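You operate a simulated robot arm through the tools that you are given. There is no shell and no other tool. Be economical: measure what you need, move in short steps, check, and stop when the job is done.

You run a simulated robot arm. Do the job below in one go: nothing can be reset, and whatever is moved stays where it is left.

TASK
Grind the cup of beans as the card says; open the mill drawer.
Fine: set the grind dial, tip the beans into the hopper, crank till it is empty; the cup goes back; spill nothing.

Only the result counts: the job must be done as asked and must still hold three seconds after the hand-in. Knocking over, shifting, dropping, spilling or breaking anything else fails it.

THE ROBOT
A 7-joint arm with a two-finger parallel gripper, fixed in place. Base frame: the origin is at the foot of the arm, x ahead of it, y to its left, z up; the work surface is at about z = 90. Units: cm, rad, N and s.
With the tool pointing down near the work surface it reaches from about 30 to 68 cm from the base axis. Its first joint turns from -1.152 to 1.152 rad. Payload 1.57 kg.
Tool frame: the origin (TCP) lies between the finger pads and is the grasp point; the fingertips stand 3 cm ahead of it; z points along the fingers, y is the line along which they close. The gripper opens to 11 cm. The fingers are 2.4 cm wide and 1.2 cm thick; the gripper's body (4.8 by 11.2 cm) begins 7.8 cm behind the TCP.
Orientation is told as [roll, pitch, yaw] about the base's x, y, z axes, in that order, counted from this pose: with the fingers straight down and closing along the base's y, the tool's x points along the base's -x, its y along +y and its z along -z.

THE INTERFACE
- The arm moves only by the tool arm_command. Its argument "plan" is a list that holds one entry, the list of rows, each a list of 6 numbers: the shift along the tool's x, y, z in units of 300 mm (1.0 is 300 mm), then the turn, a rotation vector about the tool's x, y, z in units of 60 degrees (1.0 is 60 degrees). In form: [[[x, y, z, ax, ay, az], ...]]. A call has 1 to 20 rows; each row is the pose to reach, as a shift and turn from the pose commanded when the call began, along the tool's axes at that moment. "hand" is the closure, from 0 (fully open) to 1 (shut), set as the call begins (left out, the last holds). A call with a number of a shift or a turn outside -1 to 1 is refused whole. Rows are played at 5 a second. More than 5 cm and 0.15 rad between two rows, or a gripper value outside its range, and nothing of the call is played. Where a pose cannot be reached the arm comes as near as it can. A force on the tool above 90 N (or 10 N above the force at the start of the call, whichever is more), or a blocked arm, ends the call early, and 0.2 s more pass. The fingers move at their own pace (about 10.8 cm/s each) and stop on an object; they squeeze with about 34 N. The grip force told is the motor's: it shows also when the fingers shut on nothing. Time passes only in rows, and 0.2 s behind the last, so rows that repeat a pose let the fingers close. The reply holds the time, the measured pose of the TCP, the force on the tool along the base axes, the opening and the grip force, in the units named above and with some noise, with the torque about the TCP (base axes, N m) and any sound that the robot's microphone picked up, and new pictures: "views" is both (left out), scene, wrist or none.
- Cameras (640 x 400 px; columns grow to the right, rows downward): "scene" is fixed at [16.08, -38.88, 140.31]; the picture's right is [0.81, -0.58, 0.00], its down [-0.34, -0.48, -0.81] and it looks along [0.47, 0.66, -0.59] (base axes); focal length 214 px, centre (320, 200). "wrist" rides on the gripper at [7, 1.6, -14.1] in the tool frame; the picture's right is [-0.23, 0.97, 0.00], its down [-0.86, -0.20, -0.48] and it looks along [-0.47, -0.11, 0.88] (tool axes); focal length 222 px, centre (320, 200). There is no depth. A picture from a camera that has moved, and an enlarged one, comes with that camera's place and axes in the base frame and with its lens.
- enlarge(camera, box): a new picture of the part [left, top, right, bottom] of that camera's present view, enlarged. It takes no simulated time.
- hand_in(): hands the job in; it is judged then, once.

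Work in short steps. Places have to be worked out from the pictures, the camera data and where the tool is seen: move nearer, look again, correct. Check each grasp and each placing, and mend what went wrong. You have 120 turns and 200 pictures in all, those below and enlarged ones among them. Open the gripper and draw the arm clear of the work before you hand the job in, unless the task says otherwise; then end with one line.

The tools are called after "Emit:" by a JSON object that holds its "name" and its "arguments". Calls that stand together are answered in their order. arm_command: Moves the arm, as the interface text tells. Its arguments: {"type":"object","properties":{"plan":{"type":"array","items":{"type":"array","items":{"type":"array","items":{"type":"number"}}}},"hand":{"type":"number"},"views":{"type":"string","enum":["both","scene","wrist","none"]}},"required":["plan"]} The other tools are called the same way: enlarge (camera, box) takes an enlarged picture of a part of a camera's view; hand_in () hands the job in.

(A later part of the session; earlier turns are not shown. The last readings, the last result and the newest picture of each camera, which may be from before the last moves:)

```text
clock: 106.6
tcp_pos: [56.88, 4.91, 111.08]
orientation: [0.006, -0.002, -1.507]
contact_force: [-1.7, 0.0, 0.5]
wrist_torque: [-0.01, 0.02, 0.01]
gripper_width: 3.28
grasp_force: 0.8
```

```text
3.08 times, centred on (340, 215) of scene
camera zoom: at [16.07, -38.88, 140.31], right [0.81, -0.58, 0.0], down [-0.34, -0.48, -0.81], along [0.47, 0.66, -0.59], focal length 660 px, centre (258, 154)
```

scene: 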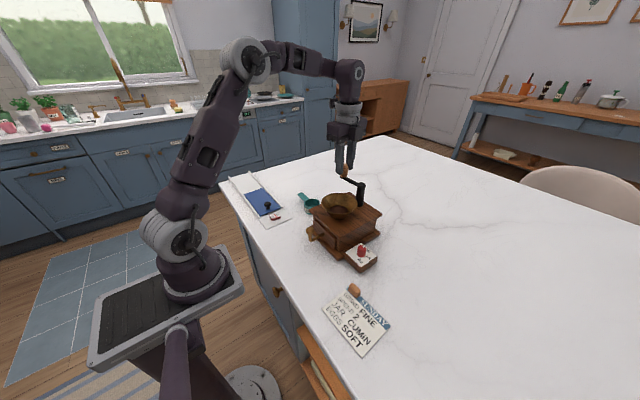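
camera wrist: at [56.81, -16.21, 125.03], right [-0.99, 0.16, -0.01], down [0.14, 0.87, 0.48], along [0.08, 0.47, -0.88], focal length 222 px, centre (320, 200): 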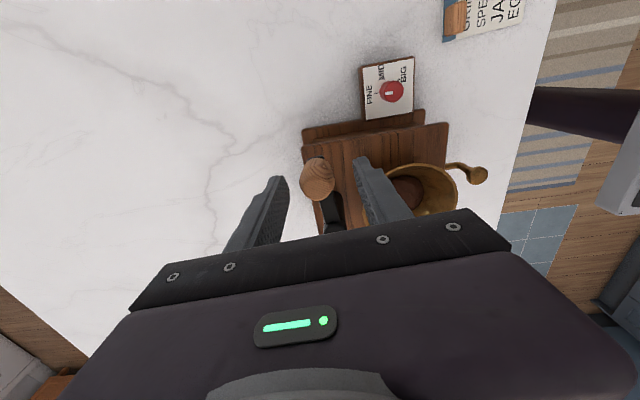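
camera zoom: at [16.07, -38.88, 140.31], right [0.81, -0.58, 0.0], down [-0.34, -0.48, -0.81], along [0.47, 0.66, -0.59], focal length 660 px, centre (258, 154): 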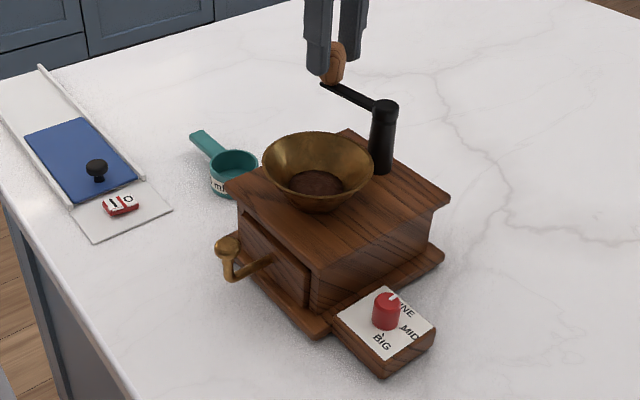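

The mill is stationary and the level falling. Rewind and another 180°.

Emit:
{"name": "arm_command", "arguments": {"plan": [[[0, 0, 0, 0, 0, 0], [0, 0, -0.08, 0, 0, 0], [0, 0, -0.16, 0, 0, 0], [0, 0, -0.16, 0, 0, -0.143], [0, 0, -0.16, 0, 0, -0.286], [0, 0, -0.16, 0, 0, -0.429], [0, 0, -0.16, 0, 0, -0.571], [0, 0, -0.16, 0, 0, -0.714], [0, 0, -0.16, 0, 0, -0.857], [0, 0, -0.16, 0, 0, -1.0]]], "hand": 0.5, "views": "none"}}

Emit:
{"name": "arm_command", "arguments": {"plan": [[[0, 0, 0, 0, 0, -0.143], [0, 0, 0, 0, 0, -0.286], [0, 0, 0, 0, 0, -0.429], [0, 0, 0, 0, 0, -0.571], [0, 0, 0, 0, 0, -0.714], [0, 0, 0, 0, 0, -0.857], [0, 0, 0, 0, 0, -1.0]]], "views": "none"}}

Emit:
{"name": "arm_command", "arguments": {"plan": [[[0, 0, 0, 0, 0, -0.143], [0, 0, 0, 0, 0, -0.286], [0, 0, 0, 0, 0, -0.429], [0, 0, 0, 0, 0, -0.571], [0, 0, 0, 0, 0, -0.714], [0, 0, 0, 0, 0, -0.857], [0, 0, 0, 0, 0, -1.0], [0, 0, 0.08, 0, 0, -1.0], [0, 0, 0.16, 0, 0, -1.0], [0, 0, 0.16, 0, 0, -1.0]]], "views": "wrist"}}

Emit:
{"name": "enlarge", "arguments": {"camera": "wrist", "box": [200, 50, 420, 240]}}

```text
clock: 108.8
tcp_pos: [57.0, 5.08, 115.9]
orientation: [0.002, -0.006, -0.452]
contact_force: [-1.0, 0.1, -0.6]
wrist_torque: [0.01, 0.01, 0.0]
gripper_width: 5.5
grasp_force: 0.0
```

```text
clock: 110.4
tcp_pos: [57.06, 4.96, 115.96]
orientation: [-0.004, -0.005, 0.593]
contact_force: [0.0, -0.1, -0.5]
wrist_torque: [-0.02, 0.01, 0.0]
gripper_width: 5.5
grasp_force: 0.0
```

```text
clock: 112.6
tcp_pos: [56.96, 5.02, 110.9]
orientation: [-0.007, 0.0, 1.638]
contact_force: [0.2, 0.6, -0.1]
wrist_torque: [-0.03, 0.02, 0.0]
gripper_width: 5.49
grasp_force: 0.1
camera wrist: at [55.81, -2.04, 125.04], right [-0.99, 0.16, -0.01], down [0.14, 0.87, 0.48], along [0.08, 0.47, -0.88], focal length 222 px, centre (320, 200)
```

wrist: 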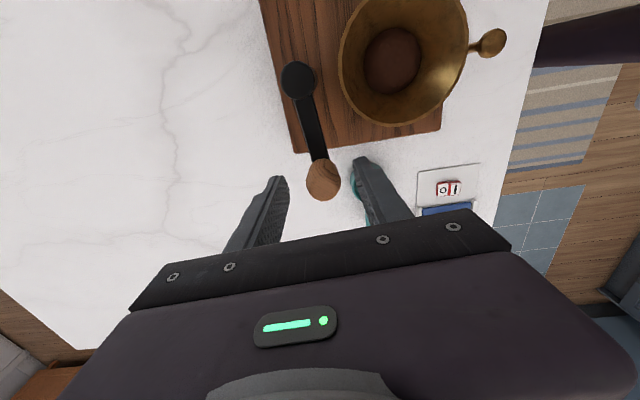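

```text
2.11 times, centred on (310, 145) of wrist
camera zoom: at [55.81, -2.04, 125.04], right [-0.99, 0.16, -0.01], down [0.14, 0.87, 0.48], along [0.08, 0.47, -0.88], focal length 468 px, centre (341, 316)
```

zoom: 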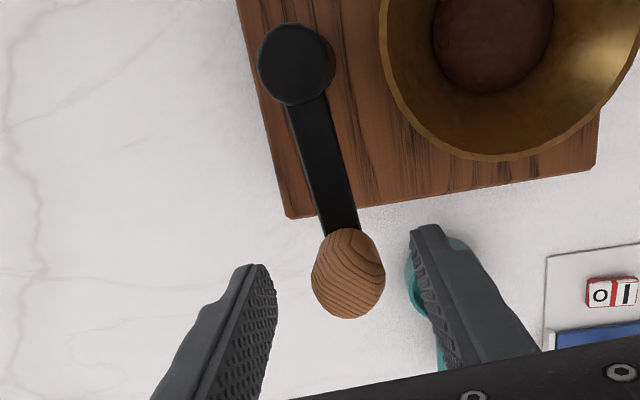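

Good. Cage, 180°, then rewind.

Emit:
{"name": "arm_command", "arguments": {"plan": [[[0, 0, 0, 0, 0, 0], [0, 0, 0, 0, 0, 0]]], "hand": 0.718, "views": "none"}}

Emit:
{"name": "arm_command", "arguments": {"plan": [[[0.0026, -0.0353, 0, 0, 0, 0.143], [0.0105, -0.0697, 0, 0, 0, 0.286], [0.0234, -0.1027, 0, 0, 0, 0.429], [0.0411, -0.1333, 0, 0, 0, 0.571], [0.0632, -0.161, 0, 0, 0, 0.714], [0.0891, -0.185, 0, 0, 0, 0.857], [0.1183, -0.205, 0, 0, 0, 1.0]]], "views": "none"}}

Emit:
{"name": "arm_command", "arguments": {"plan": [[[0.0026, -0.0353, 0, 0, 0, 0.143], [0.0105, -0.0697, 0, 0, 0, 0.286], [0.0234, -0.1027, 0, 0, 0, 0.429], [0.0411, -0.1333, 0, 0, 0, 0.571], [0.0632, -0.161, 0, 0, 0, 0.714], [0.0891, -0.185, 0, 0, 0, 0.857], [0.1183, -0.205, 0, 0, 0, 1.0]]], "views": "none"}}

Emit:
{"name": "arm_command", "arguments": {"plan": [[[0.0026, -0.0353, 0, 0, 0, 0.143], [0.0105, -0.0697, 0, 0, 0, 0.286], [0.0234, -0.1027, 0, 0, 0, 0.429], [0.0411, -0.1333, 0, 0, 0, 0.571], [0.0632, -0.161, 0, 0, 0, 0.714], [0.0891, -0.185, 0, 0, 0, 0.857], [0.1183, -0.205, 0, 0, 0, 1.0]]], "views": "none"}}

Emit:
{"name": "enlarge", "arguments": {"camera": "scene", "box": [280, 150, 400, 280]}}

```text
clock: 113.2
tcp_pos: [56.97, 5.01, 111.0]
orientation: [-0.007, 0.0, 1.639]
contact_force: [-1.1, -0.6, -0.3]
wrist_torque: [-0.01, -0.01, 0.05]
gripper_width: 3.15
grasp_force: 0.7
```

```text
clock: 114.8
tcp_pos: [63.3, 1.9, 110.94]
orientation: [-0.002, -0.005, 0.589]
contact_force: [-0.6, 1.7, -0.7]
wrist_torque: [0.05, 0.02, -0.03]
gripper_width: 3.31
grasp_force: 1.1
```

```text
clock: 116.4
tcp_pos: [63.79, -5.26, 111.04]
orientation: [0.003, -0.004, -0.458]
contact_force: [1.3, 1.0, -1.1]
wrist_torque: [0.0, 0.04, 0.0]
gripper_width: 3.32
grasp_force: 1.1
```

```text
clock: 118.0
tcp_pos: [57.99, -9.27, 111.18]
orientation: [0.006, -0.003, -1.504]
contact_force: [2.2, -0.2, 0.6]
wrist_torque: [-0.05, -0.03, -0.06]
gripper_width: 3.27
grasp_force: 0.7
```

```text
3.08 times, centred on (340, 215) of scene
camera zoom: at [16.08, -38.88, 140.31], right [0.81, -0.58, 0.0], down [-0.34, -0.48, -0.81], along [0.47, 0.66, -0.59], focal length 660 px, centre (258, 154)
```

zoom: 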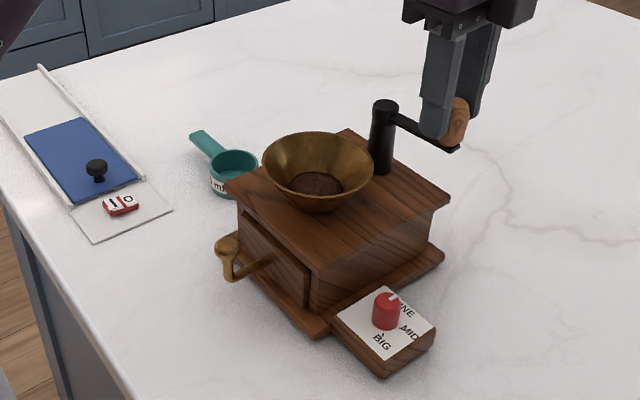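

Continuing: rewind and 180° more (−y to +y side).

Emit:
{"name": "arm_command", "arguments": {"plan": [[[0, 0, 0, 0, 0, 0], [0, 0, -0.08, 0, 0, 0], [0, 0, -0.16, 0, 0, 0], [0, 0, -0.16, 0, 0, -0.143], [0, 0, -0.16, 0, 0, -0.286], [0, 0, -0.16, 0, 0, -0.429], [0, 0, -0.16, 0, 0, -0.571], [0, 0, -0.16, 0, 0, -0.714], [0, 0, -0.16, 0, 0, -0.857], [0, 0, -0.16, 0, 0, -1.0]]], "hand": 0.5, "views": "none"}}

Emit:
{"name": "arm_command", "arguments": {"plan": [[[0, 0, 0, 0, 0, -0.143], [0, 0, 0, 0, 0, -0.286], [0, 0, 0, 0, 0, -0.429], [0, 0, 0, 0, 0, -0.571], [0, 0, 0, 0, 0, -0.714], [0, 0, 0, 0, 0, -0.857], [0, 0, 0, 0, 0, -1.0]]], "views": "none"}}

Emit:
{"name": "arm_command", "arguments": {"plan": [[[0, 0, 0, 0, 0, -0.143], [0, 0, 0, 0, 0, -0.286], [0, 0, 0, 0, 0, -0.429], [0, 0, 0, 0, 0, -0.571], [0, 0, 0, 0, 0, -0.714], [0, 0, 0, 0, 0, -0.857], [0, 0, 0, 0, 0, -1.0], [0, 0, 0.08, 0, 0, -1.0], [0, 0, 0.16, 0, 0, -1.0], [0, 0, 0.16, 0, 0, -1.0]]], "views": "wrist"}}

Emit:
{"name": "arm_command", "arguments": {"plan": [[[0, 0, 0, 0, 0, 0], [0, 0, 0, 0, 0, 0]]], "hand": 0.718, "views": "none"}}

Emit:
{"name": "arm_command", "arguments": {"plan": [[[-0.0026, 0.0353, 0, 0, 0, 0.143], [-0.0105, 0.0697, 0, 0, 0, 0.286], [-0.0234, 0.1027, 0, 0, 0, 0.429], [-0.0411, 0.1333, 0, 0, 0, 0.571], [-0.0632, 0.161, 0, 0, 0, 0.714], [-0.0891, 0.185, 0, 0, 0, 0.857], [-0.1183, 0.205, 0, 0, 0, 1.0]]], "views": "none"}}

Emit:
{"name": "arm_command", "arguments": {"plan": [[[-0.0026, 0.0353, 0, 0, 0, 0.143], [-0.0105, 0.0697, 0, 0, 0, 0.286], [-0.0234, 0.1027, 0, 0, 0, 0.429], [-0.0411, 0.1333, 0, 0, 0, 0.571], [-0.0632, 0.161, 0, 0, 0, 0.714], [-0.0891, 0.185, 0, 0, 0, 0.857], [-0.1183, 0.205, 0, 0, 0, 1.0]]], "views": "none"}}

Emit:
{"name": "arm_command", "arguments": {"plan": [[[-0.0026, 0.0353, 0, 0, 0, 0.143], [-0.0105, 0.0697, 0, 0, 0, 0.286], [-0.0234, 0.1027, 0, 0, 0, 0.429], [-0.0411, 0.1333, 0, 0, 0, 0.571], [-0.0632, 0.161, 0, 0, 0, 0.714], [-0.0891, 0.185, 0, 0, 0, 0.857], [-0.1183, 0.205, 0, 0, 0, 1.0]]], "views": "none"}}

Emit:
{"name": "enlarge", "arguments": {"camera": "scene", "box": [300, 150, 390, 230]}}

```text
clock: 120.2
tcp_pos: [57.9, -9.2, 115.89]
orientation: [0.003, -0.006, -0.453]
contact_force: [-0.1, 0.2, 0.2]
wrist_torque: [0.0, -0.01, 0.01]
gripper_width: 5.5
grasp_force: 0.0
```

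```text
clock: 121.8
tcp_pos: [57.86, -9.26, 115.81]
orientation: [-0.004, -0.004, 0.593]
contact_force: [-0.2, -0.3, 0.3]
wrist_torque: [-0.03, 0.0, -0.01]
gripper_width: 5.52
grasp_force: 0.0
```

```text
clock: 124.0
tcp_pos: [57.78, -9.34, 111.07]
orientation: [-0.006, 0.0, 1.637]
contact_force: [-0.4, -0.3, 1.5]
wrist_torque: [-0.03, 0.03, 0.03]
gripper_width: 5.51
grasp_force: 0.1
camera wrist: at [56.67, -16.35, 125.15], right [-0.99, 0.16, -0.01], down [0.14, 0.87, 0.48], along [0.08, 0.47, -0.88], focal length 222 px, centre (320, 200)
```

wrist: 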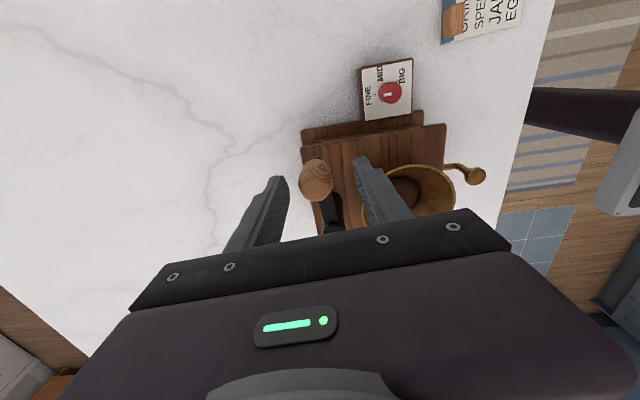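

```text
clock: 124.6
tcp_pos: [57.85, -9.32, 111.14]
orientation: [-0.007, 0.001, 1.639]
contact_force: [1.3, 0.3, 0.4]
wrist_torque: [-0.02, -0.01, 0.01]
gripper_width: 3.2
grasp_force: 0.2
```

```text
clock: 126.2
tcp_pos: [51.44, -5.93, 111.03]
orientation: [-0.004, -0.004, 0.589]
contact_force: [1.2, -2.0, 0.6]
wrist_torque: [-0.08, -0.03, -0.02]
gripper_width: 3.26
grasp_force: 1.1
```

```text
clock: 127.8
tcp_pos: [51.14, 1.07, 111.02]
orientation: [0.002, -0.005, -0.459]
contact_force: [-1.2, -2.1, 1.6]
wrist_torque: [-0.08, 0.01, 0.0]
gripper_width: 3.27
grasp_force: 1.2
```

```text
clock: 129.4
tcp_pos: [56.84, 4.92, 111.01]
orientation: [0.006, -0.001, -1.506]
contact_force: [-2.2, -0.2, -0.7]
wrist_torque: [0.01, 0.03, 0.0]
gripper_width: 3.27
grasp_force: 0.8
```

```text
5.00 times, centred on (345, 190) of scene
camera zoom: at [16.07, -38.88, 140.31], right [0.81, -0.58, 0.0], down [-0.34, -0.48, -0.81], along [0.47, 0.66, -0.59], focal length 1072 px, centre (195, 250)
```

zoom: 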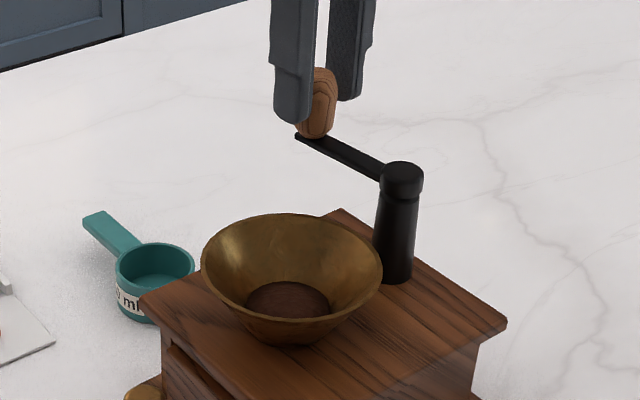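

Level still dropping, no drift. Running a whole further turn with the same sequence.

Emit:
{"name": "arm_command", "arguments": {"plan": [[[0, 0, 0, 0, 0, 0], [0, 0, -0.08, 0, 0, 0], [0, 0, -0.16, 0, 0, 0], [0, 0, -0.16, 0, 0, -0.143], [0, 0, -0.16, 0, 0, -0.286], [0, 0, -0.16, 0, 0, -0.429], [0, 0, -0.16, 0, 0, -0.571], [0, 0, -0.16, 0, 0, -0.714], [0, 0, -0.16, 0, 0, -0.857], [0, 0, -0.16, 0, 0, -1.0]]], "hand": 0.5, "views": "none"}}

Emit:
{"name": "arm_command", "arguments": {"plan": [[[0, 0, 0, 0, 0, -0.143], [0, 0, 0, 0, 0, -0.286], [0, 0, 0, 0, 0, -0.429], [0, 0, 0, 0, 0, -0.571], [0, 0, 0, 0, 0, -0.714], [0, 0, 0, 0, 0, -0.857], [0, 0, 0, 0, 0, -1.0]]], "views": "none"}}

Emit:
{"name": "arm_command", "arguments": {"plan": [[[0, 0, 0, 0, 0, -0.143], [0, 0, 0, 0, 0, -0.286], [0, 0, 0, 0, 0, -0.429], [0, 0, 0, 0, 0, -0.571], [0, 0, 0, 0, 0, -0.714], [0, 0, 0, 0, 0, -0.857], [0, 0, 0, 0, 0, -1.0], [0, 0, 0.08, 0, 0, -1.0], [0, 0, 0.16, 0, 0, -1.0], [0, 0, 0.16, 0, 0, -1.0]]], "views": "none"}}

Emit:
{"name": "arm_command", "arguments": {"plan": [[[0, 0, 0, 0, 0, 0], [0, 0, 0, 0, 0, 0]]], "hand": 0.718, "views": "none"}}

Emit:
{"name": "arm_command", "arguments": {"plan": [[[0.0026, -0.0353, 0, 0, 0, 0.143], [0.0105, -0.0697, 0, 0, 0, 0.286], [0.0234, -0.1027, 0, 0, 0, 0.429], [0.0411, -0.1333, 0, 0, 0, 0.571], [0.0632, -0.161, 0, 0, 0, 0.714], [0.0891, -0.185, 0, 0, 0, 0.857], [0.1183, -0.205, 0, 0, 0, 1.0]]], "views": "none"}}

Emit:
{"name": "arm_command", "arguments": {"plan": [[[0.0026, -0.0353, 0, 0, 0, 0.143], [0.0105, -0.0697, 0, 0, 0, 0.286], [0.0234, -0.1027, 0, 0, 0, 0.429], [0.0411, -0.1333, 0, 0, 0, 0.571], [0.0632, -0.161, 0, 0, 0, 0.714], [0.0891, -0.185, 0, 0, 0, 0.857], [0.1183, -0.205, 0, 0, 0, 1.0]]], "views": "none"}}

Emit:
{"name": "arm_command", "arguments": {"plan": [[[0.0026, -0.0353, 0, 0, 0, 0.143], [0.0105, -0.0697, 0, 0, 0, 0.286], [0.0234, -0.1027, 0, 0, 0, 0.429], [0.0411, -0.1333, 0, 0, 0, 0.571], [0.0632, -0.161, 0, 0, 0, 0.714], [0.0891, -0.185, 0, 0, 0, 0.857], [0.1183, -0.205, 0, 0, 0, 1.0]]], "views": "none"}}

Emit:
{"name": "enlarge", "arguments": {"camera": "scene", "box": [300, 150, 390, 230]}}

```text
clock: 131.6
tcp_pos: [56.82, 4.96, 115.91]
orientation: [0.003, -0.007, -0.454]
contact_force: [0.9, 0.1, 0.0]
wrist_torque: [0.01, 0.0, 0.01]
gripper_width: 5.5
grasp_force: 0.1
```

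```text
clock: 133.2
tcp_pos: [56.91, 4.96, 115.87]
orientation: [-0.003, -0.005, 0.593]
contact_force: [-0.1, 0.2, 0.0]
wrist_torque: [0.01, -0.04, -0.02]
gripper_width: 5.48
grasp_force: 0.0
```

```text
clock: 135.4
tcp_pos: [56.82, 4.83, 111.09]
orientation: [-0.007, 0.001, 1.638]
contact_force: [0.6, -0.1, -0.8]
wrist_torque: [0.0, 0.0, 0.0]
gripper_width: 5.49
grasp_force: 0.0
```

```text
clock: 136.0
tcp_pos: [57.01, 4.82, 111.09]
orientation: [-0.006, -0.001, 1.639]
contact_force: [0.2, 0.2, -0.1]
wrist_torque: [-0.01, 0.01, -0.03]
gripper_width: 3.12
grasp_force: 0.2
```

```text
clock: 137.6
tcp_pos: [63.39, 1.86, 111.11]
orientation: [-0.005, -0.008, 0.588]
contact_force: [-0.8, 1.7, -0.2]
wrist_torque: [0.05, 0.02, -0.01]
gripper_width: 3.28
grasp_force: 1.5
```

```text
clock: 139.2
tcp_pos: [63.81, -5.37, 111.15]
orientation: [0.003, -0.007, -0.46]
contact_force: [1.4, 2.5, 0.8]
wrist_torque: [0.03, -0.02, 0.0]
gripper_width: 3.32
grasp_force: 1.1
```

```text
clock: 140.8
tcp_pos: [57.91, -9.29, 110.94]
orientation: [0.004, -0.001, -1.507]
contact_force: [1.4, -0.3, 0.4]
wrist_torque: [-0.02, -0.03, 0.0]
gripper_width: 3.27
grasp_force: 1.4
```

```text
5.00 times, centred on (345, 190) of scene
camera zoom: at [16.08, -38.88, 140.31], right [0.81, -0.58, 0.0], down [-0.34, -0.48, -0.81], along [0.47, 0.66, -0.59], focal length 1072 px, centre (195, 250)
```

zoom: 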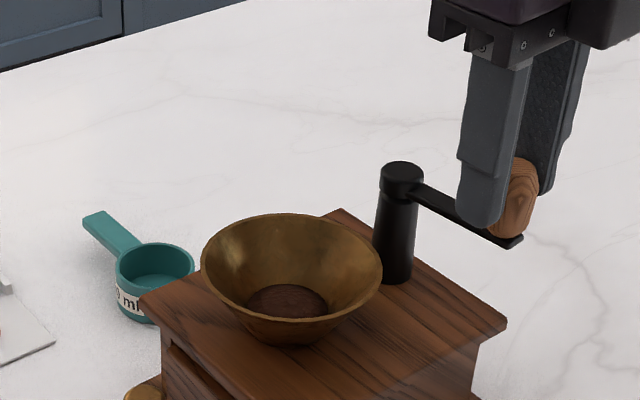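

Next half turn.

Emit:
{"name": "arm_command", "arguments": {"plan": [[[0, 0, 0, 0, 0, 0], [0, 0, -0.08, 0, 0, 0], [0, 0, -0.16, 0, 0, 0], [0, 0, -0.16, 0, 0, -0.143], [0, 0, -0.16, 0, 0, -0.286], [0, 0, -0.16, 0, 0, -0.429], [0, 0, -0.16, 0, 0, -0.571], [0, 0, -0.16, 0, 0, -0.714], [0, 0, -0.16, 0, 0, -0.857], [0, 0, -0.16, 0, 0, -1.0]]], "hand": 0.5, "views": "none"}}

Emit:
{"name": "arm_command", "arguments": {"plan": [[[0, 0, 0, 0, 0, -0.143], [0, 0, 0, 0, 0, -0.286], [0, 0, 0, 0, 0, -0.429], [0, 0, 0, 0, 0, -0.571], [0, 0, 0, 0, 0, -0.714], [0, 0, 0, 0, 0, -0.857], [0, 0, 0, 0, 0, -1.0]]], "views": "none"}}

Emit:
{"name": "arm_command", "arguments": {"plan": [[[0, 0, 0, 0, 0, -0.143], [0, 0, 0, 0, 0, -0.286], [0, 0, 0, 0, 0, -0.429], [0, 0, 0, 0, 0, -0.571], [0, 0, 0, 0, 0, -0.714], [0, 0, 0, 0, 0, -0.857], [0, 0, 0, 0, 0, -1.0], [0, 0, 0.08, 0, 0, -1.0], [0, 0, 0.16, 0, 0, -1.0], [0, 0, 0.16, 0, 0, -1.0]]], "views": "none"}}

Emit:
{"name": "arm_command", "arguments": {"plan": [[[0, 0, 0, 0, 0, 0], [0, 0, 0, 0, 0, 0]]], "hand": 0.718, "views": "none"}}

Emit:
{"name": "arm_command", "arguments": {"plan": [[[-0.0026, 0.0353, 0, 0, 0, 0.143], [-0.0105, 0.0697, 0, 0, 0, 0.286], [-0.0234, 0.1027, 0, 0, 0, 0.429], [-0.0411, 0.1333, 0, 0, 0, 0.571], [-0.0632, 0.161, 0, 0, 0, 0.714], [-0.0891, 0.185, 0, 0, 0, 0.857], [-0.1183, 0.205, 0, 0, 0, 1.0]]], "views": "none"}}

Emit:
{"name": "arm_command", "arguments": {"plan": [[[-0.0026, 0.0353, 0, 0, 0, 0.143], [-0.0105, 0.0697, 0, 0, 0, 0.286], [-0.0234, 0.1027, 0, 0, 0, 0.429], [-0.0411, 0.1333, 0, 0, 0, 0.571], [-0.0632, 0.161, 0, 0, 0, 0.714], [-0.0891, 0.185, 0, 0, 0, 0.857], [-0.1183, 0.205, 0, 0, 0, 1.0]]], "views": "none"}}

Emit:
{"name": "arm_command", "arguments": {"plan": [[[-0.0026, 0.0353, 0, 0, 0, 0.143], [-0.0105, 0.0697, 0, 0, 0, 0.286], [-0.0234, 0.1027, 0, 0, 0, 0.429], [-0.0411, 0.1333, 0, 0, 0, 0.571], [-0.0632, 0.161, 0, 0, 0, 0.714], [-0.0891, 0.185, 0, 0, 0, 0.857], [-0.1183, 0.205, 0, 0, 0, 1.0]]], "views": "none"}}

Emit:
{"name": "enlarge", "arguments": {"camera": "scene", "box": [300, 150, 390, 230]}}

```text
clock: 143.0
tcp_pos: [57.93, -9.27, 115.76]
orientation: [0.004, -0.005, -0.453]
contact_force: [-0.6, 0.2, -0.5]
wrist_torque: [0.0, 0.01, -0.04]
gripper_width: 5.47
grasp_force: 0.0
```

```text
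clock: 144.6
tcp_pos: [57.89, -9.34, 115.87]
orientation: [-0.004, -0.004, 0.594]
contact_force: [-0.2, -0.5, -0.5]
wrist_torque: [-0.01, 0.0, 0.01]
gripper_width: 5.49
grasp_force: 0.0
```

```text
clock: 146.8
tcp_pos: [57.96, -9.1, 111.02]
orientation: [-0.006, 0.003, 1.639]
contact_force: [0.6, -0.4, 0.1]
wrist_torque: [0.01, 0.0, -0.03]
gripper_width: 5.48
grasp_force: 0.1
```

```text
clock: 147.4
tcp_pos: [58.02, -9.18, 111.11]
orientation: [-0.005, 0.0, 1.636]
contact_force: [0.2, 0.5, 0.3]
wrist_torque: [-0.02, 0.0, -0.02]
gripper_width: 3.12
grasp_force: 0.1
```

```text
clock: 149.0
tcp_pos: [51.56, -6.21, 110.87]
orientation: [-0.006, -0.005, 0.589]
contact_force: [1.1, -1.5, 0.2]
wrist_torque: [-0.06, 0.01, 0.01]
gripper_width: 3.29
grasp_force: 1.7
```

```text
clock: 150.6
tcp_pos: [51.3, 0.87, 111.0]
orientation: [0.002, -0.004, -0.458]
contact_force: [-0.6, -1.6, -0.1]
wrist_torque: [-0.03, -0.03, 0.01]
gripper_width: 3.29
grasp_force: 1.8
```

```text
clock: 152.2
tcp_pos: [56.95, 4.93, 111.06]
orientation: [0.008, 0.0, -1.506]
contact_force: [-1.5, -0.3, -1.7]
wrist_torque: [0.01, 0.0, 0.05]
gripper_width: 3.26
grasp_force: 0.5
```

```text
5.00 times, centred on (345, 190) of scene
camera zoom: at [16.07, -38.88, 140.31], right [0.81, -0.58, 0.0], down [-0.34, -0.48, -0.81], along [0.47, 0.66, -0.59], focal length 1072 px, centre (195, 250)
```

zoom: 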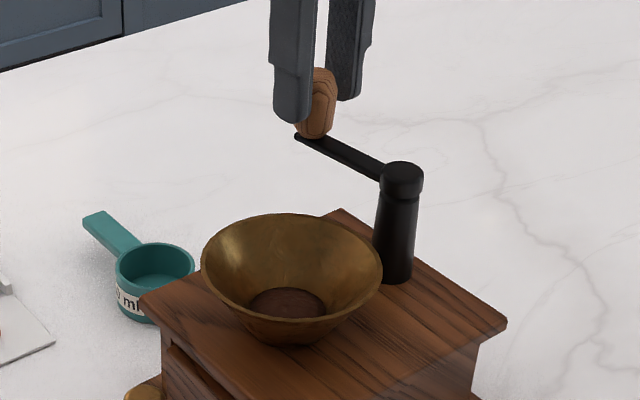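

Still some beans. Another full turn (two half-strokes).

Emit:
{"name": "arm_command", "arguments": {"plan": [[[0, 0, 0, 0, 0, 0], [0, 0, -0.08, 0, 0, 0], [0, 0, -0.16, 0, 0, 0], [0, 0, -0.16, 0, 0, -0.143], [0, 0, -0.16, 0, 0, -0.286], [0, 0, -0.16, 0, 0, -0.429], [0, 0, -0.16, 0, 0, -0.571], [0, 0, -0.16, 0, 0, -0.714], [0, 0, -0.16, 0, 0, -0.857], [0, 0, -0.16, 0, 0, -1.0]]], "hand": 0.5, "views": "none"}}

Emit:
{"name": "arm_command", "arguments": {"plan": [[[0, 0, 0, 0, 0, -0.143], [0, 0, 0, 0, 0, -0.286], [0, 0, 0, 0, 0, -0.429], [0, 0, 0, 0, 0, -0.571], [0, 0, 0, 0, 0, -0.714], [0, 0, 0, 0, 0, -0.857], [0, 0, 0, 0, 0, -1.0]]], "views": "none"}}

Emit:
{"name": "arm_command", "arguments": {"plan": [[[0, 0, 0, 0, 0, -0.143], [0, 0, 0, 0, 0, -0.286], [0, 0, 0, 0, 0, -0.429], [0, 0, 0, 0, 0, -0.571], [0, 0, 0, 0, 0, -0.714], [0, 0, 0, 0, 0, -0.857], [0, 0, 0, 0, 0, -1.0], [0, 0, 0.08, 0, 0, -1.0], [0, 0, 0.16, 0, 0, -1.0], [0, 0, 0.16, 0, 0, -1.0]]], "views": "none"}}

Emit:
{"name": "arm_command", "arguments": {"plan": [[[0, 0, 0, 0, 0, 0], [0, 0, 0, 0, 0, 0]]], "hand": 0.718, "views": "none"}}

Emit:
{"name": "arm_command", "arguments": {"plan": [[[0.0026, -0.0353, 0, 0, 0, 0.143], [0.0105, -0.0697, 0, 0, 0, 0.286], [0.0234, -0.1027, 0, 0, 0, 0.429], [0.0411, -0.1333, 0, 0, 0, 0.571], [0.0632, -0.161, 0, 0, 0, 0.714], [0.0891, -0.185, 0, 0, 0, 0.857], [0.1183, -0.205, 0, 0, 0, 1.0]]], "views": "none"}}

Emit:
{"name": "arm_command", "arguments": {"plan": [[[0.0026, -0.0353, 0, 0, 0, 0.143], [0.0105, -0.0697, 0, 0, 0, 0.286], [0.0234, -0.1027, 0, 0, 0, 0.429], [0.0411, -0.1333, 0, 0, 0, 0.571], [0.0632, -0.161, 0, 0, 0, 0.714], [0.0891, -0.185, 0, 0, 0, 0.857], [0.1183, -0.205, 0, 0, 0, 1.0]]], "views": "none"}}

Emit:
{"name": "arm_command", "arguments": {"plan": [[[0.0026, -0.0353, 0, 0, 0, 0.143], [0.0105, -0.0697, 0, 0, 0, 0.286], [0.0234, -0.1027, 0, 0, 0, 0.429], [0.0411, -0.1333, 0, 0, 0, 0.571], [0.0632, -0.161, 0, 0, 0, 0.714], [0.0891, -0.185, 0, 0, 0, 0.857], [0.1183, -0.205, 0, 0, 0, 1.0]]], "views": "none"}}

Emit:
{"name": "arm_command", "arguments": {"plan": [[[0, 0, 0, 0, 0, 0], [0, 0, -0.08, 0, 0, 0], [0, 0, -0.16, 0, 0, 0], [0, 0, -0.16, 0, 0, -0.143], [0, 0, -0.16, 0, 0, -0.286], [0, 0, -0.16, 0, 0, -0.429], [0, 0, -0.16, 0, 0, -0.571], [0, 0, -0.16, 0, 0, -0.714], [0, 0, -0.16, 0, 0, -0.857], [0, 0, -0.16, 0, 0, -1.0]]], "hand": 0.5, "views": "none"}}

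Emit:
{"name": "arm_command", "arguments": {"plan": [[[0, 0, 0, 0, 0, -0.143], [0, 0, 0, 0, 0, -0.286], [0, 0, 0, 0, 0, -0.429], [0, 0, 0, 0, 0, -0.571], [0, 0, 0, 0, 0, -0.714], [0, 0, 0, 0, 0, -0.857], [0, 0, 0, 0, 0, -1.0]]], "views": "none"}}

Emit:
{"name": "arm_command", "arguments": {"plan": [[[0, 0, 0, 0, 0, -0.143], [0, 0, 0, 0, 0, -0.286], [0, 0, 0, 0, 0, -0.429], [0, 0, 0, 0, 0, -0.571], [0, 0, 0, 0, 0, -0.714], [0, 0, 0, 0, 0, -0.857], [0, 0, 0, 0, 0, -1.0], [0, 0, 0.08, 0, 0, -1.0], [0, 0, 0.16, 0, 0, -1.0], [0, 0, 0.16, 0, 0, -1.0]]], "views": "wrist"}}

Emit:
{"name": "enlarge", "arguments": {"camera": "scene", "box": [300, 150, 390, 230]}}

```text
clock: 154.4
tcp_pos: [56.91, 4.92, 115.84]
orientation: [0.003, -0.007, -0.453]
contact_force: [-0.5, 0.0, 0.1]
wrist_torque: [-0.02, -0.01, 0.01]
gripper_width: 5.48
grasp_force: 0.1
```

```text
clock: 156.0
tcp_pos: [56.94, 4.97, 115.89]
orientation: [-0.005, -0.005, 0.594]
contact_force: [-0.5, 0.2, 0.5]
wrist_torque: [0.03, 0.02, -0.03]
gripper_width: 5.49
grasp_force: 0.1
```

```text
clock: 158.2
tcp_pos: [56.99, 4.83, 110.99]
orientation: [-0.007, -0.001, 1.639]
contact_force: [-0.8, 0.4, -1.0]
wrist_torque: [0.02, 0.04, 0.03]
gripper_width: 5.49
grasp_force: 0.1
```

```text
clock: 158.8
tcp_pos: [56.91, 4.88, 110.99]
orientation: [-0.006, 0.0, 1.64]
contact_force: [0.2, 0.3, -0.6]
wrist_torque: [0.04, 0.05, -0.01]
gripper_width: 3.13
grasp_force: 0.3
```

```text
clock: 160.4
tcp_pos: [63.41, 1.86, 111.03]
orientation: [-0.004, -0.005, 0.589]
contact_force: [-1.0, 1.2, 1.3]
wrist_torque: [0.04, -0.01, 0.04]
gripper_width: 3.28
grasp_force: 1.2
```

```text
clock: 162.0
tcp_pos: [64.03, -5.3, 111.15]
orientation: [0.003, -0.007, -0.459]
contact_force: [0.4, 2.0, 0.2]
wrist_torque: [0.04, -0.02, 0.03]
gripper_width: 3.27
grasp_force: 1.2
```

```text
clock: 163.6
tcp_pos: [58.07, -9.24, 111.16]
orientation: [0.005, -0.002, -1.504]
contact_force: [1.6, -0.9, 0.5]
wrist_torque: [-0.05, -0.02, -0.01]
gripper_width: 3.28
grasp_force: 1.3
```

```text
clock: 165.8
tcp_pos: [57.89, -9.37, 115.9]
orientation: [0.004, -0.004, -0.452]
contact_force: [0.0, -0.8, -1.0]
wrist_torque: [0.0, 0.0, 0.0]
gripper_width: 5.52
grasp_force: 0.0
```

```text
clock: 167.4
tcp_pos: [57.9, -9.29, 115.95]
orientation: [-0.004, -0.006, 0.592]
contact_force: [-0.1, -0.3, -0.3]
wrist_torque: [0.0, 0.0, -0.02]
gripper_width: 5.49
grasp_force: 0.0
```

```text
clock: 169.6
tcp_pos: [57.92, -9.3, 111.09]
orientation: [-0.007, 0.003, 1.639]
contact_force: [-0.3, 0.0, 0.4]
wrist_torque: [0.03, -0.02, -0.01]
gripper_width: 5.5
grasp_force: 0.2
camera wrist: at [56.77, -16.24, 125.05], right [-0.99, 0.16, -0.01], down [0.14, 0.87, 0.48], along [0.08, 0.47, -0.88], focal length 222 px, centre (320, 200)
```

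wrist: 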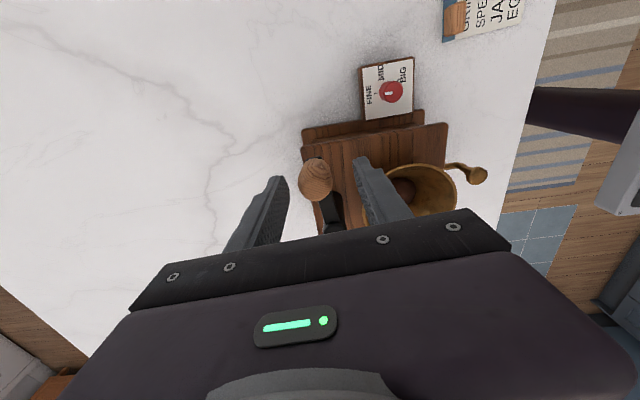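

```text
5.00 times, centred on (345, 190) of scene
camera zoom: at [16.08, -38.88, 140.31], right [0.81, -0.58, 0.0], down [-0.34, -0.48, -0.81], along [0.47, 0.66, -0.59], focal length 1072 px, centre (195, 250)
```

zoom: 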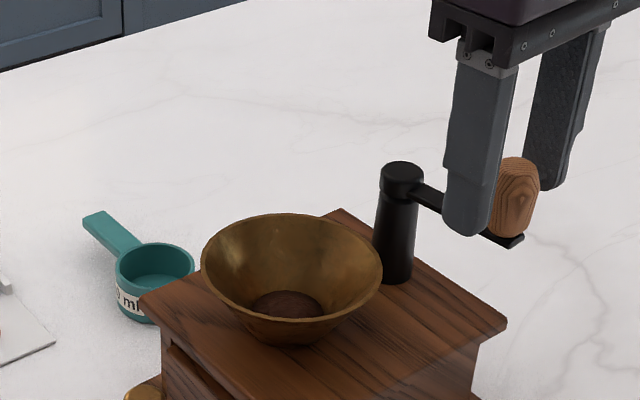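

Level keeps falling (69 px from 78). Another full turn.

Emit:
{"name": "arm_command", "arguments": {"plan": [[[0, 0, 0, 0, 0, 0], [0, 0, 0, 0, 0, 0]]], "hand": 0.718, "views": "none"}}

Emit:
{"name": "arm_command", "arguments": {"plan": [[[-0.0026, 0.0353, 0, 0, 0, 0.143], [-0.0105, 0.0697, 0, 0, 0, 0.286], [-0.0234, 0.1027, 0, 0, 0, 0.429], [-0.0411, 0.1333, 0, 0, 0, 0.571], [-0.0632, 0.161, 0, 0, 0, 0.714], [-0.0891, 0.185, 0, 0, 0, 0.857], [-0.1183, 0.205, 0, 0, 0, 1.0]]], "views": "none"}}

Emit:
{"name": "arm_command", "arguments": {"plan": [[[-0.0026, 0.0353, 0, 0, 0, 0.143], [-0.0105, 0.0697, 0, 0, 0, 0.286], [-0.0234, 0.1027, 0, 0, 0, 0.429], [-0.0411, 0.1333, 0, 0, 0, 0.571], [-0.0632, 0.161, 0, 0, 0, 0.714], [-0.0891, 0.185, 0, 0, 0, 0.857], [-0.1183, 0.205, 0, 0, 0, 1.0]]], "views": "none"}}

Emit:
{"name": "arm_command", "arguments": {"plan": [[[-0.0026, 0.0353, 0, 0, 0, 0.143], [-0.0105, 0.0697, 0, 0, 0, 0.286], [-0.0234, 0.1027, 0, 0, 0, 0.429], [-0.0411, 0.1333, 0, 0, 0, 0.571], [-0.0632, 0.161, 0, 0, 0, 0.714], [-0.0891, 0.185, 0, 0, 0, 0.857], [-0.1183, 0.205, 0, 0, 0, 1.0]]], "views": "none"}}

Emit:
{"name": "arm_command", "arguments": {"plan": [[[0, 0, 0, 0, 0, 0], [0, 0, -0.08, 0, 0, 0], [0, 0, -0.16, 0, 0, 0], [0, 0, -0.16, 0, 0, -0.143], [0, 0, -0.16, 0, 0, -0.286], [0, 0, -0.16, 0, 0, -0.429], [0, 0, -0.16, 0, 0, -0.571], [0, 0, -0.16, 0, 0, -0.714], [0, 0, -0.16, 0, 0, -0.857], [0, 0, -0.16, 0, 0, -1.0]]], "hand": 0.5, "views": "none"}}

Emit:
{"name": "arm_command", "arguments": {"plan": [[[0, 0, 0, 0, 0, -0.143], [0, 0, 0, 0, 0, -0.286], [0, 0, 0, 0, 0, -0.429], [0, 0, 0, 0, 0, -0.571], [0, 0, 0, 0, 0, -0.714], [0, 0, 0, 0, 0, -0.857], [0, 0, 0, 0, 0, -1.0]]], "views": "none"}}

Emit:
{"name": "arm_command", "arguments": {"plan": [[[0, 0, 0, 0, 0, -0.143], [0, 0, 0, 0, 0, -0.286], [0, 0, 0, 0, 0, -0.429], [0, 0, 0, 0, 0, -0.571], [0, 0, 0, 0, 0, -0.714], [0, 0, 0, 0, 0, -0.857], [0, 0, 0, 0, 0, -1.0], [0, 0, 0.08, 0, 0, -1.0], [0, 0, 0.16, 0, 0, -1.0], [0, 0, 0.16, 0, 0, -1.0]]], "views": "none"}}

Emit:
{"name": "arm_command", "arguments": {"plan": [[[0, 0, 0, 0, 0, 0], [0, 0, 0, 0, 0, 0]]], "hand": 0.718, "views": "none"}}

Emit:
{"name": "arm_command", "arguments": {"plan": [[[0.0026, -0.0353, 0, 0, 0, 0.143], [0.0105, -0.0697, 0, 0, 0, 0.286], [0.0234, -0.1027, 0, 0, 0, 0.429], [0.0411, -0.1333, 0, 0, 0, 0.571], [0.0632, -0.161, 0, 0, 0, 0.714], [0.0891, -0.185, 0, 0, 0, 0.857], [0.1183, -0.205, 0, 0, 0, 1.0]]], "views": "none"}}

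Emit:
{"name": "arm_command", "arguments": {"plan": [[[0.0026, -0.0353, 0, 0, 0, 0.143], [0.0105, -0.0697, 0, 0, 0, 0.286], [0.0234, -0.1027, 0, 0, 0, 0.429], [0.0411, -0.1333, 0, 0, 0, 0.571], [0.0632, -0.161, 0, 0, 0, 0.714], [0.0891, -0.185, 0, 0, 0, 0.857], [0.1183, -0.205, 0, 0, 0, 1.0]]], "views": "none"}}

Emit:
{"name": "arm_command", "arguments": {"plan": [[[0.0026, -0.0353, 0, 0, 0, 0.143], [0.0105, -0.0697, 0, 0, 0, 0.286], [0.0234, -0.1027, 0, 0, 0, 0.429], [0.0411, -0.1333, 0, 0, 0, 0.571], [0.0632, -0.161, 0, 0, 0, 0.714], [0.0891, -0.185, 0, 0, 0, 0.857], [0.1183, -0.205, 0, 0, 0, 1.0]]], "views": "none"}}

Emit:
{"name": "enlarge", "arguments": {"camera": "scene", "box": [300, 150, 390, 230]}}

```text
clock: 170.2
tcp_pos: [57.89, -9.19, 110.84]
orientation: [-0.007, 0.0, 1.639]
contact_force: [1.1, -1.2, 0.9]
wrist_torque: [0.01, -0.02, -0.02]
gripper_width: 3.16
grasp_force: 0.6
```

```text
clock: 171.8
tcp_pos: [51.46, -6.1, 111.0]
orientation: [-0.005, -0.004, 0.588]
contact_force: [1.4, -1.1, 0.0]
wrist_torque: [-0.07, -0.02, 0.0]
gripper_width: 3.28
grasp_force: 1.8
```

```text
clock: 173.4
tcp_pos: [51.01, 0.91, 111.13]
orientation: [0.002, -0.006, -0.459]
contact_force: [-0.3, -2.1, -0.6]
wrist_torque: [0.0, 0.03, 0.02]
gripper_width: 3.28
grasp_force: 1.4
```

```text
clock: 175.0
tcp_pos: [56.87, 4.88, 111.03]
orientation: [0.007, -0.003, -1.506]
contact_force: [-1.7, -0.3, -1.2]
wrist_torque: [-0.03, 0.0, -0.01]
gripper_width: 3.26
grasp_force: 0.8
```

```text
clock: 177.2
tcp_pos: [56.98, 4.84, 115.82]
orientation: [0.002, -0.008, -0.454]
contact_force: [0.1, 0.4, -0.1]
wrist_torque: [-0.01, -0.05, 0.02]
gripper_width: 5.51
grasp_force: 0.0
```

```text
clock: 178.8
tcp_pos: [56.9, 4.85, 115.99]
orientation: [-0.002, -0.003, 0.593]
contact_force: [0.1, 0.2, 0.5]
wrist_torque: [-0.01, 0.0, 0.01]
gripper_width: 5.51
grasp_force: 0.1
```

```text
clock: 181.0
tcp_pos: [57.13, 4.86, 111.26]
orientation: [-0.006, 0.003, 1.64]
contact_force: [0.1, 1.1, 1.1]
wrist_torque: [-0.03, -0.01, 0.0]
gripper_width: 5.49
grasp_force: 0.0
```

```text
clock: 181.6
tcp_pos: [57.1, 4.85, 111.14]
orientation: [-0.008, 0.0, 1.639]
contact_force: [-0.8, -0.2, -1.1]
wrist_torque: [0.0, 0.01, 0.01]
gripper_width: 3.23
grasp_force: 0.2
```

```text
clock: 183.2
tcp_pos: [63.52, 1.87, 111.03]
orientation: [-0.004, -0.006, 0.586]
contact_force: [-0.8, -0.6, 0.6]
wrist_torque: [0.02, -0.01, 0.02]
gripper_width: 3.14
grasp_force: 0.6
```

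```text
clock: 184.8
tcp_pos: [63.83, -5.19, 111.09]
orientation: [0.003, -0.007, -0.46]
contact_force: [0.7, 0.3, -0.3]
wrist_torque: [0.02, -0.02, 0.01]
gripper_width: 3.15
grasp_force: 0.0
```

```text
clock: 186.4
tcp_pos: [57.96, -9.19, 111.08]
orientation: [0.005, 0.0, -1.505]
contact_force: [1.0, -0.2, 0.9]
wrist_torque: [0.01, 0.03, -0.03]
gripper_width: 3.14
grasp_force: 0.5
```

```text
5.00 times, centred on (345, 190) of scene
camera zoom: at [16.08, -38.88, 140.31], right [0.81, -0.58, 0.0], down [-0.34, -0.48, -0.81], along [0.47, 0.66, -0.59], focal length 1072 px, centre (195, 250)
```

zoom: 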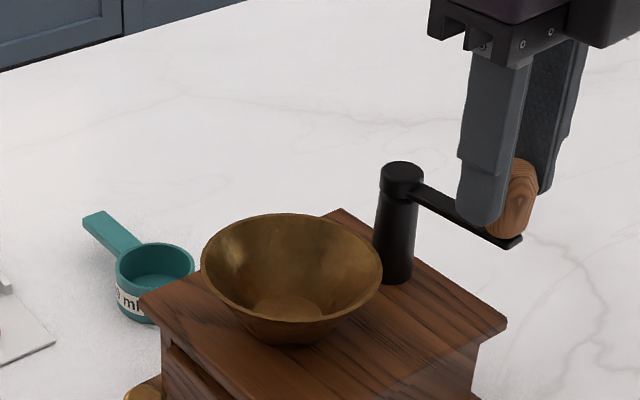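

The hopper is empty and the crank spins freely. Releasing, lifting, and moving to the drawer side (−x) with yaw 0.

Emit:
{"name": "arm_command", "arguments": {"plan": [[[0, 0, 0, 0, 0, 0], [0, 0, -0.08, 0, 0, 0], [0, 0, -0.16, 0, 0, 0], [0, 0, -0.16, 0, 0, -0.143], [0, 0, -0.16, 0, 0, -0.286], [0, 0, -0.16, 0, 0, -0.429], [0, 0, -0.16, 0, 0, -0.571], [0, 0, -0.16, 0, 0, -0.714], [0, 0, -0.16, 0, 0, -0.857], [0, 0, -0.16, 0, 0, -1.0]]], "hand": 0.5, "views": "none"}}

Emit:
{"name": "arm_command", "arguments": {"plan": [[[0.126, -0.02, 0, 0, 0, -0.08], [0.252, -0.041, 0, 0, 0, -0.16], [0.378, -0.062, 0, 0, 0, -0.24], [0.504, -0.083, 0.02, 0, 0, -0.32], [0.63, -0.103, 0.07, 0, 0, -0.38], [0.755, -0.124, 0.13, 0, 0, -0.44], [0.755, -0.124, 0.13, 0, 0, -0.44]]], "views": "both"}}

Emit:
{"name": "enlarge", "arguments": {"camera": "wrist", "box": [240, 100, 420, 230]}}

Emit:
{"name": "enlarge", "arguments": {"camera": "scene", "box": [290, 200, 390, 280]}}

```text
clock: 188.6
tcp_pos: [57.87, -9.27, 115.87]
orientation: [0.005, -0.006, -0.453]
contact_force: [-0.5, 0.4, 0.7]
wrist_torque: [0.01, 0.01, -0.03]
gripper_width: 5.53
grasp_force: 0.1
```

```text
clock: 190.2
tcp_pos: [35.8, -2.52, 111.55]
orientation: [0.001, -0.007, 0.003]
contact_force: [0.0, -0.2, 0.5]
wrist_torque: [0.04, 0.04, 0.05]
gripper_width: 5.51
grasp_force: 0.1
camera wrist: at [28.84, -0.84, 125.55], right [0.22, 0.98, 0.0], down [0.85, -0.19, 0.48], along [0.47, -0.11, -0.87], focal length 222 px, centre (320, 200)
```

scene: 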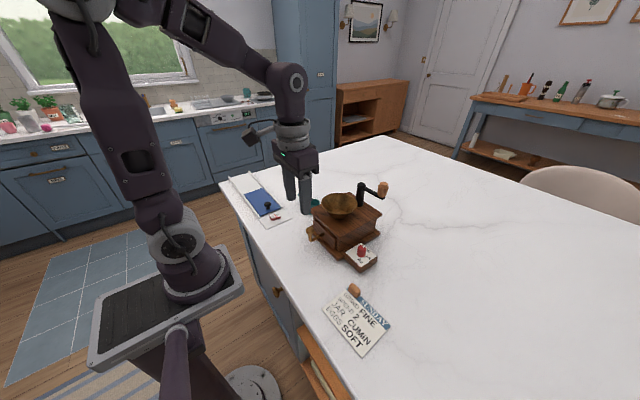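
wrist: 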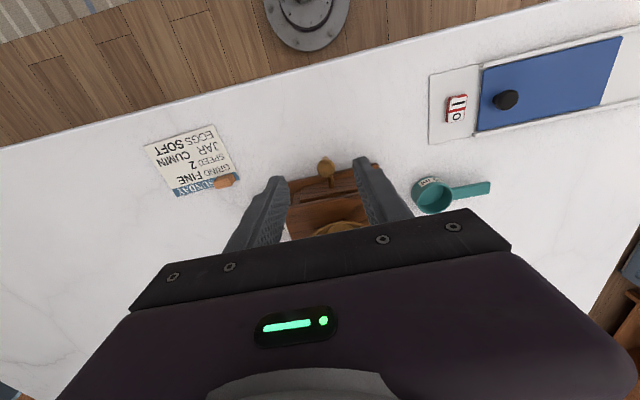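

```text
3.08 times, centred on (330, 165) of wrist
camera zoom: at [28.84, -0.84, 125.55], right [0.22, 0.98, 0.0], down [0.85, -0.19, 0.48], along [0.47, -0.11, -0.87], focal length 684 px, centre (289, 308)
```

zoom: 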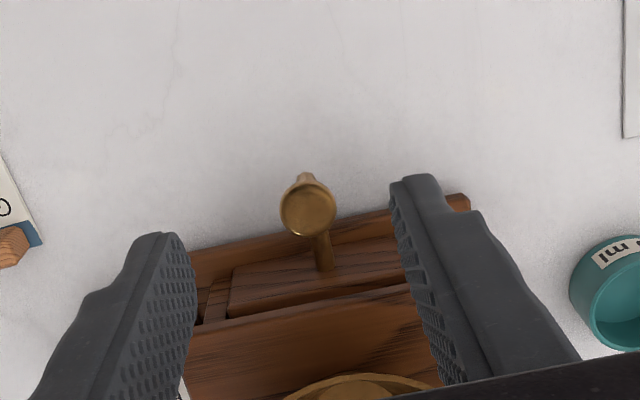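

```text
5.00 times, centred on (340, 240) of scene
camera zoom: at [16.08, -38.88, 140.31], right [0.81, -0.58, 0.0], down [-0.34, -0.48, -0.81], along [0.47, 0.66, -0.59], focal length 1072 px, centre (220, 0)
```

zoom: 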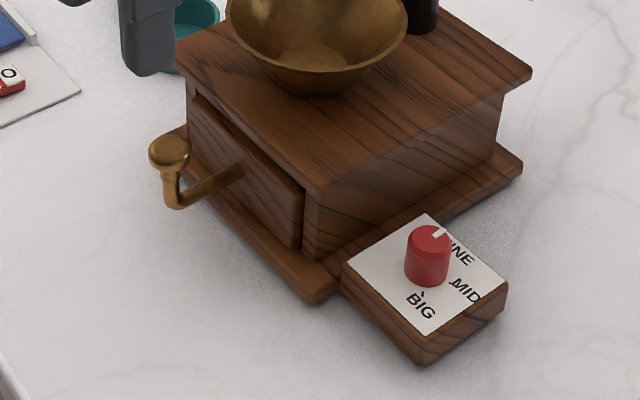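

Drawer knob head at ≈(38.85,−2.4), top z≈98.9. Moving over it and descending with the fingers either side.

Emit:
{"name": "arm_command", "arguments": {"plan": [[[-0.098, 0.003, 0, 0, 0, 0], [-0.098, 0.003, 0.15, 0, 0, 0], [-0.098, 0.003, 0.3, 0, 0, 0], [-0.098, 0.003, 0.445, 0, 0, 0], [-0.098, 0.003, 0.445, 0, 0, 0]]], "hand": 0.55, "views": "wrist"}}

Emit:
{"name": "enlarge", "arguments": {"camera": "wrist", "box": [240, 100, 420, 230]}}

Emit:
{"name": "enlarge", "arguments": {"camera": "scene", "box": [290, 200, 390, 280]}}

```text
clock: 191.4
tcp_pos: [39.0, -2.76, 98.32]
orientation: [0.002, -0.007, 0.004]
contact_force: [-0.4, -0.3, -0.5]
wrist_torque: [0.0, 0.0, -0.04]
gripper_width: 4.95
grasp_force: 0.1
camera wrist: at [32.11, -0.99, 112.33], right [0.22, 0.97, 0.0], down [0.85, -0.2, 0.48], along [0.47, -0.11, -0.87], focal length 222 px, centre (320, 200)
```

wrist: 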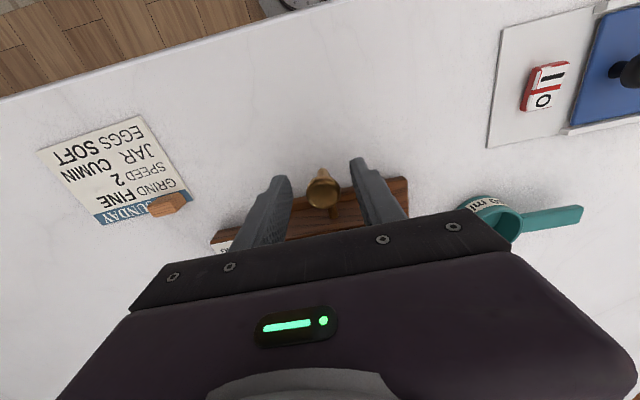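

```text
3.08 times, centred on (330, 165) of wrist
camera zoom: at [32.11, -0.99, 112.33], right [0.22, 0.97, 0.0], down [0.85, -0.2, 0.48], along [0.47, -0.11, -0.87], focal length 684 px, centre (289, 308)
```

zoom: 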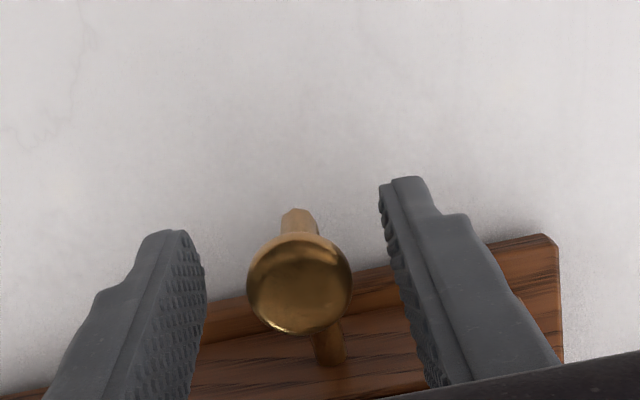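

```text
5.00 times, centred on (340, 240) of scene
camera zoom: at [16.08, -38.88, 140.31], right [0.81, -0.58, 0.0], down [-0.34, -0.48, -0.81], along [0.47, 0.66, -0.59], focal length 1072 px, centre (220, 0)
```

zoom: 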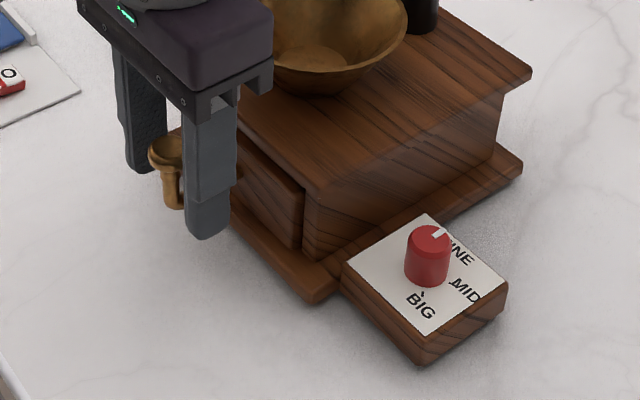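

Head is centred between the fingers. Closing on it.

Emit:
{"name": "arm_command", "arguments": {"plan": [[[0, 0.005, 0, 0, 0, 0], [0, 0.005, 0, 0, 0, 0]]], "views": "none"}}

Emit:
{"name": "arm_command", "arguments": {"plan": [[[0, 0, 0, 0, 0, 0], [0, 0, 0, 0, 0, 0], [0, 0, 0, 0, 0, 0]]], "hand": 1, "views": "none"}}

```text
clock: 192.0
tcp_pos: [39.03, -2.46, 98.46]
orientation: [-0.001, -0.007, 0.004]
contact_force: [0.0, 0.3, -0.4]
wrist_torque: [0.02, 0.0, 0.0]
gripper_width: 4.94
grasp_force: 0.0
```

```text
clock: 192.8
tcp_pos: [39.12, -2.42, 98.44]
orientation: [0.001, -0.008, 0.005]
contact_force: [-0.1, 15.2, -0.6]
wrist_torque: [-0.06, 0.0, -0.03]
gripper_width: 2.34
grasp_force: 34.2
```

Gripped 2.34 cm. Pulling −x slowly 1.5 cm and checking the force.

Emit:
{"name": "arm_command", "arguments": {"plan": [[[0.01, 0.004, 0, 0, 0, 0], [0.02, 0.004, 0, 0, 0, 0], [0.03, 0.004, 0, 0, 0, 0], [0.04, 0.004, 0, 0, 0, 0], [0.05, 0.004, 0, 0, 0, 0]]], "views": "scene"}}

Emit:
{"name": "enlarge", "arguments": {"camera": "scene", "box": [290, 200, 390, 280]}}

```text
clock: 194.0
tcp_pos: [37.44, -2.32, 98.53]
orientation: [0.0, -0.007, 0.003]
contact_force: [0.3, -5.7, 0.3]
wrist_torque: [0.04, 0.26, -0.19]
gripper_width: 2.32
grasp_force: 34.4
```

scene: 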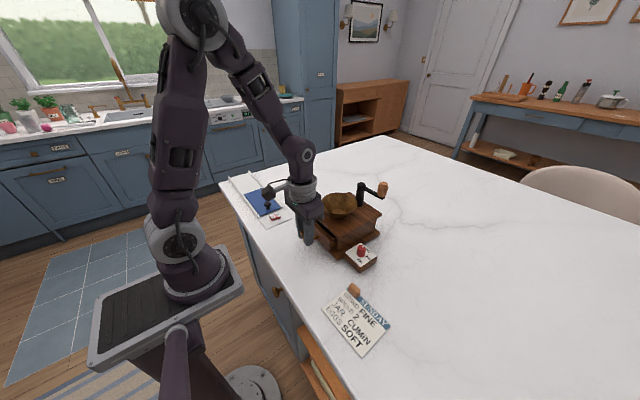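

```text
5.00 times, centred on (340, 240) of scene
camera zoom: at [16.11, -38.9, 140.3], right [0.81, -0.58, 0.0], down [-0.34, -0.48, -0.81], along [0.47, 0.66, -0.59], focal length 1072 px, centre (220, 0)
```

zoom: 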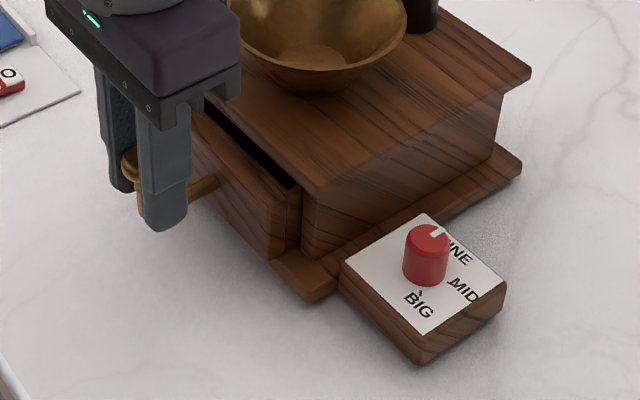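

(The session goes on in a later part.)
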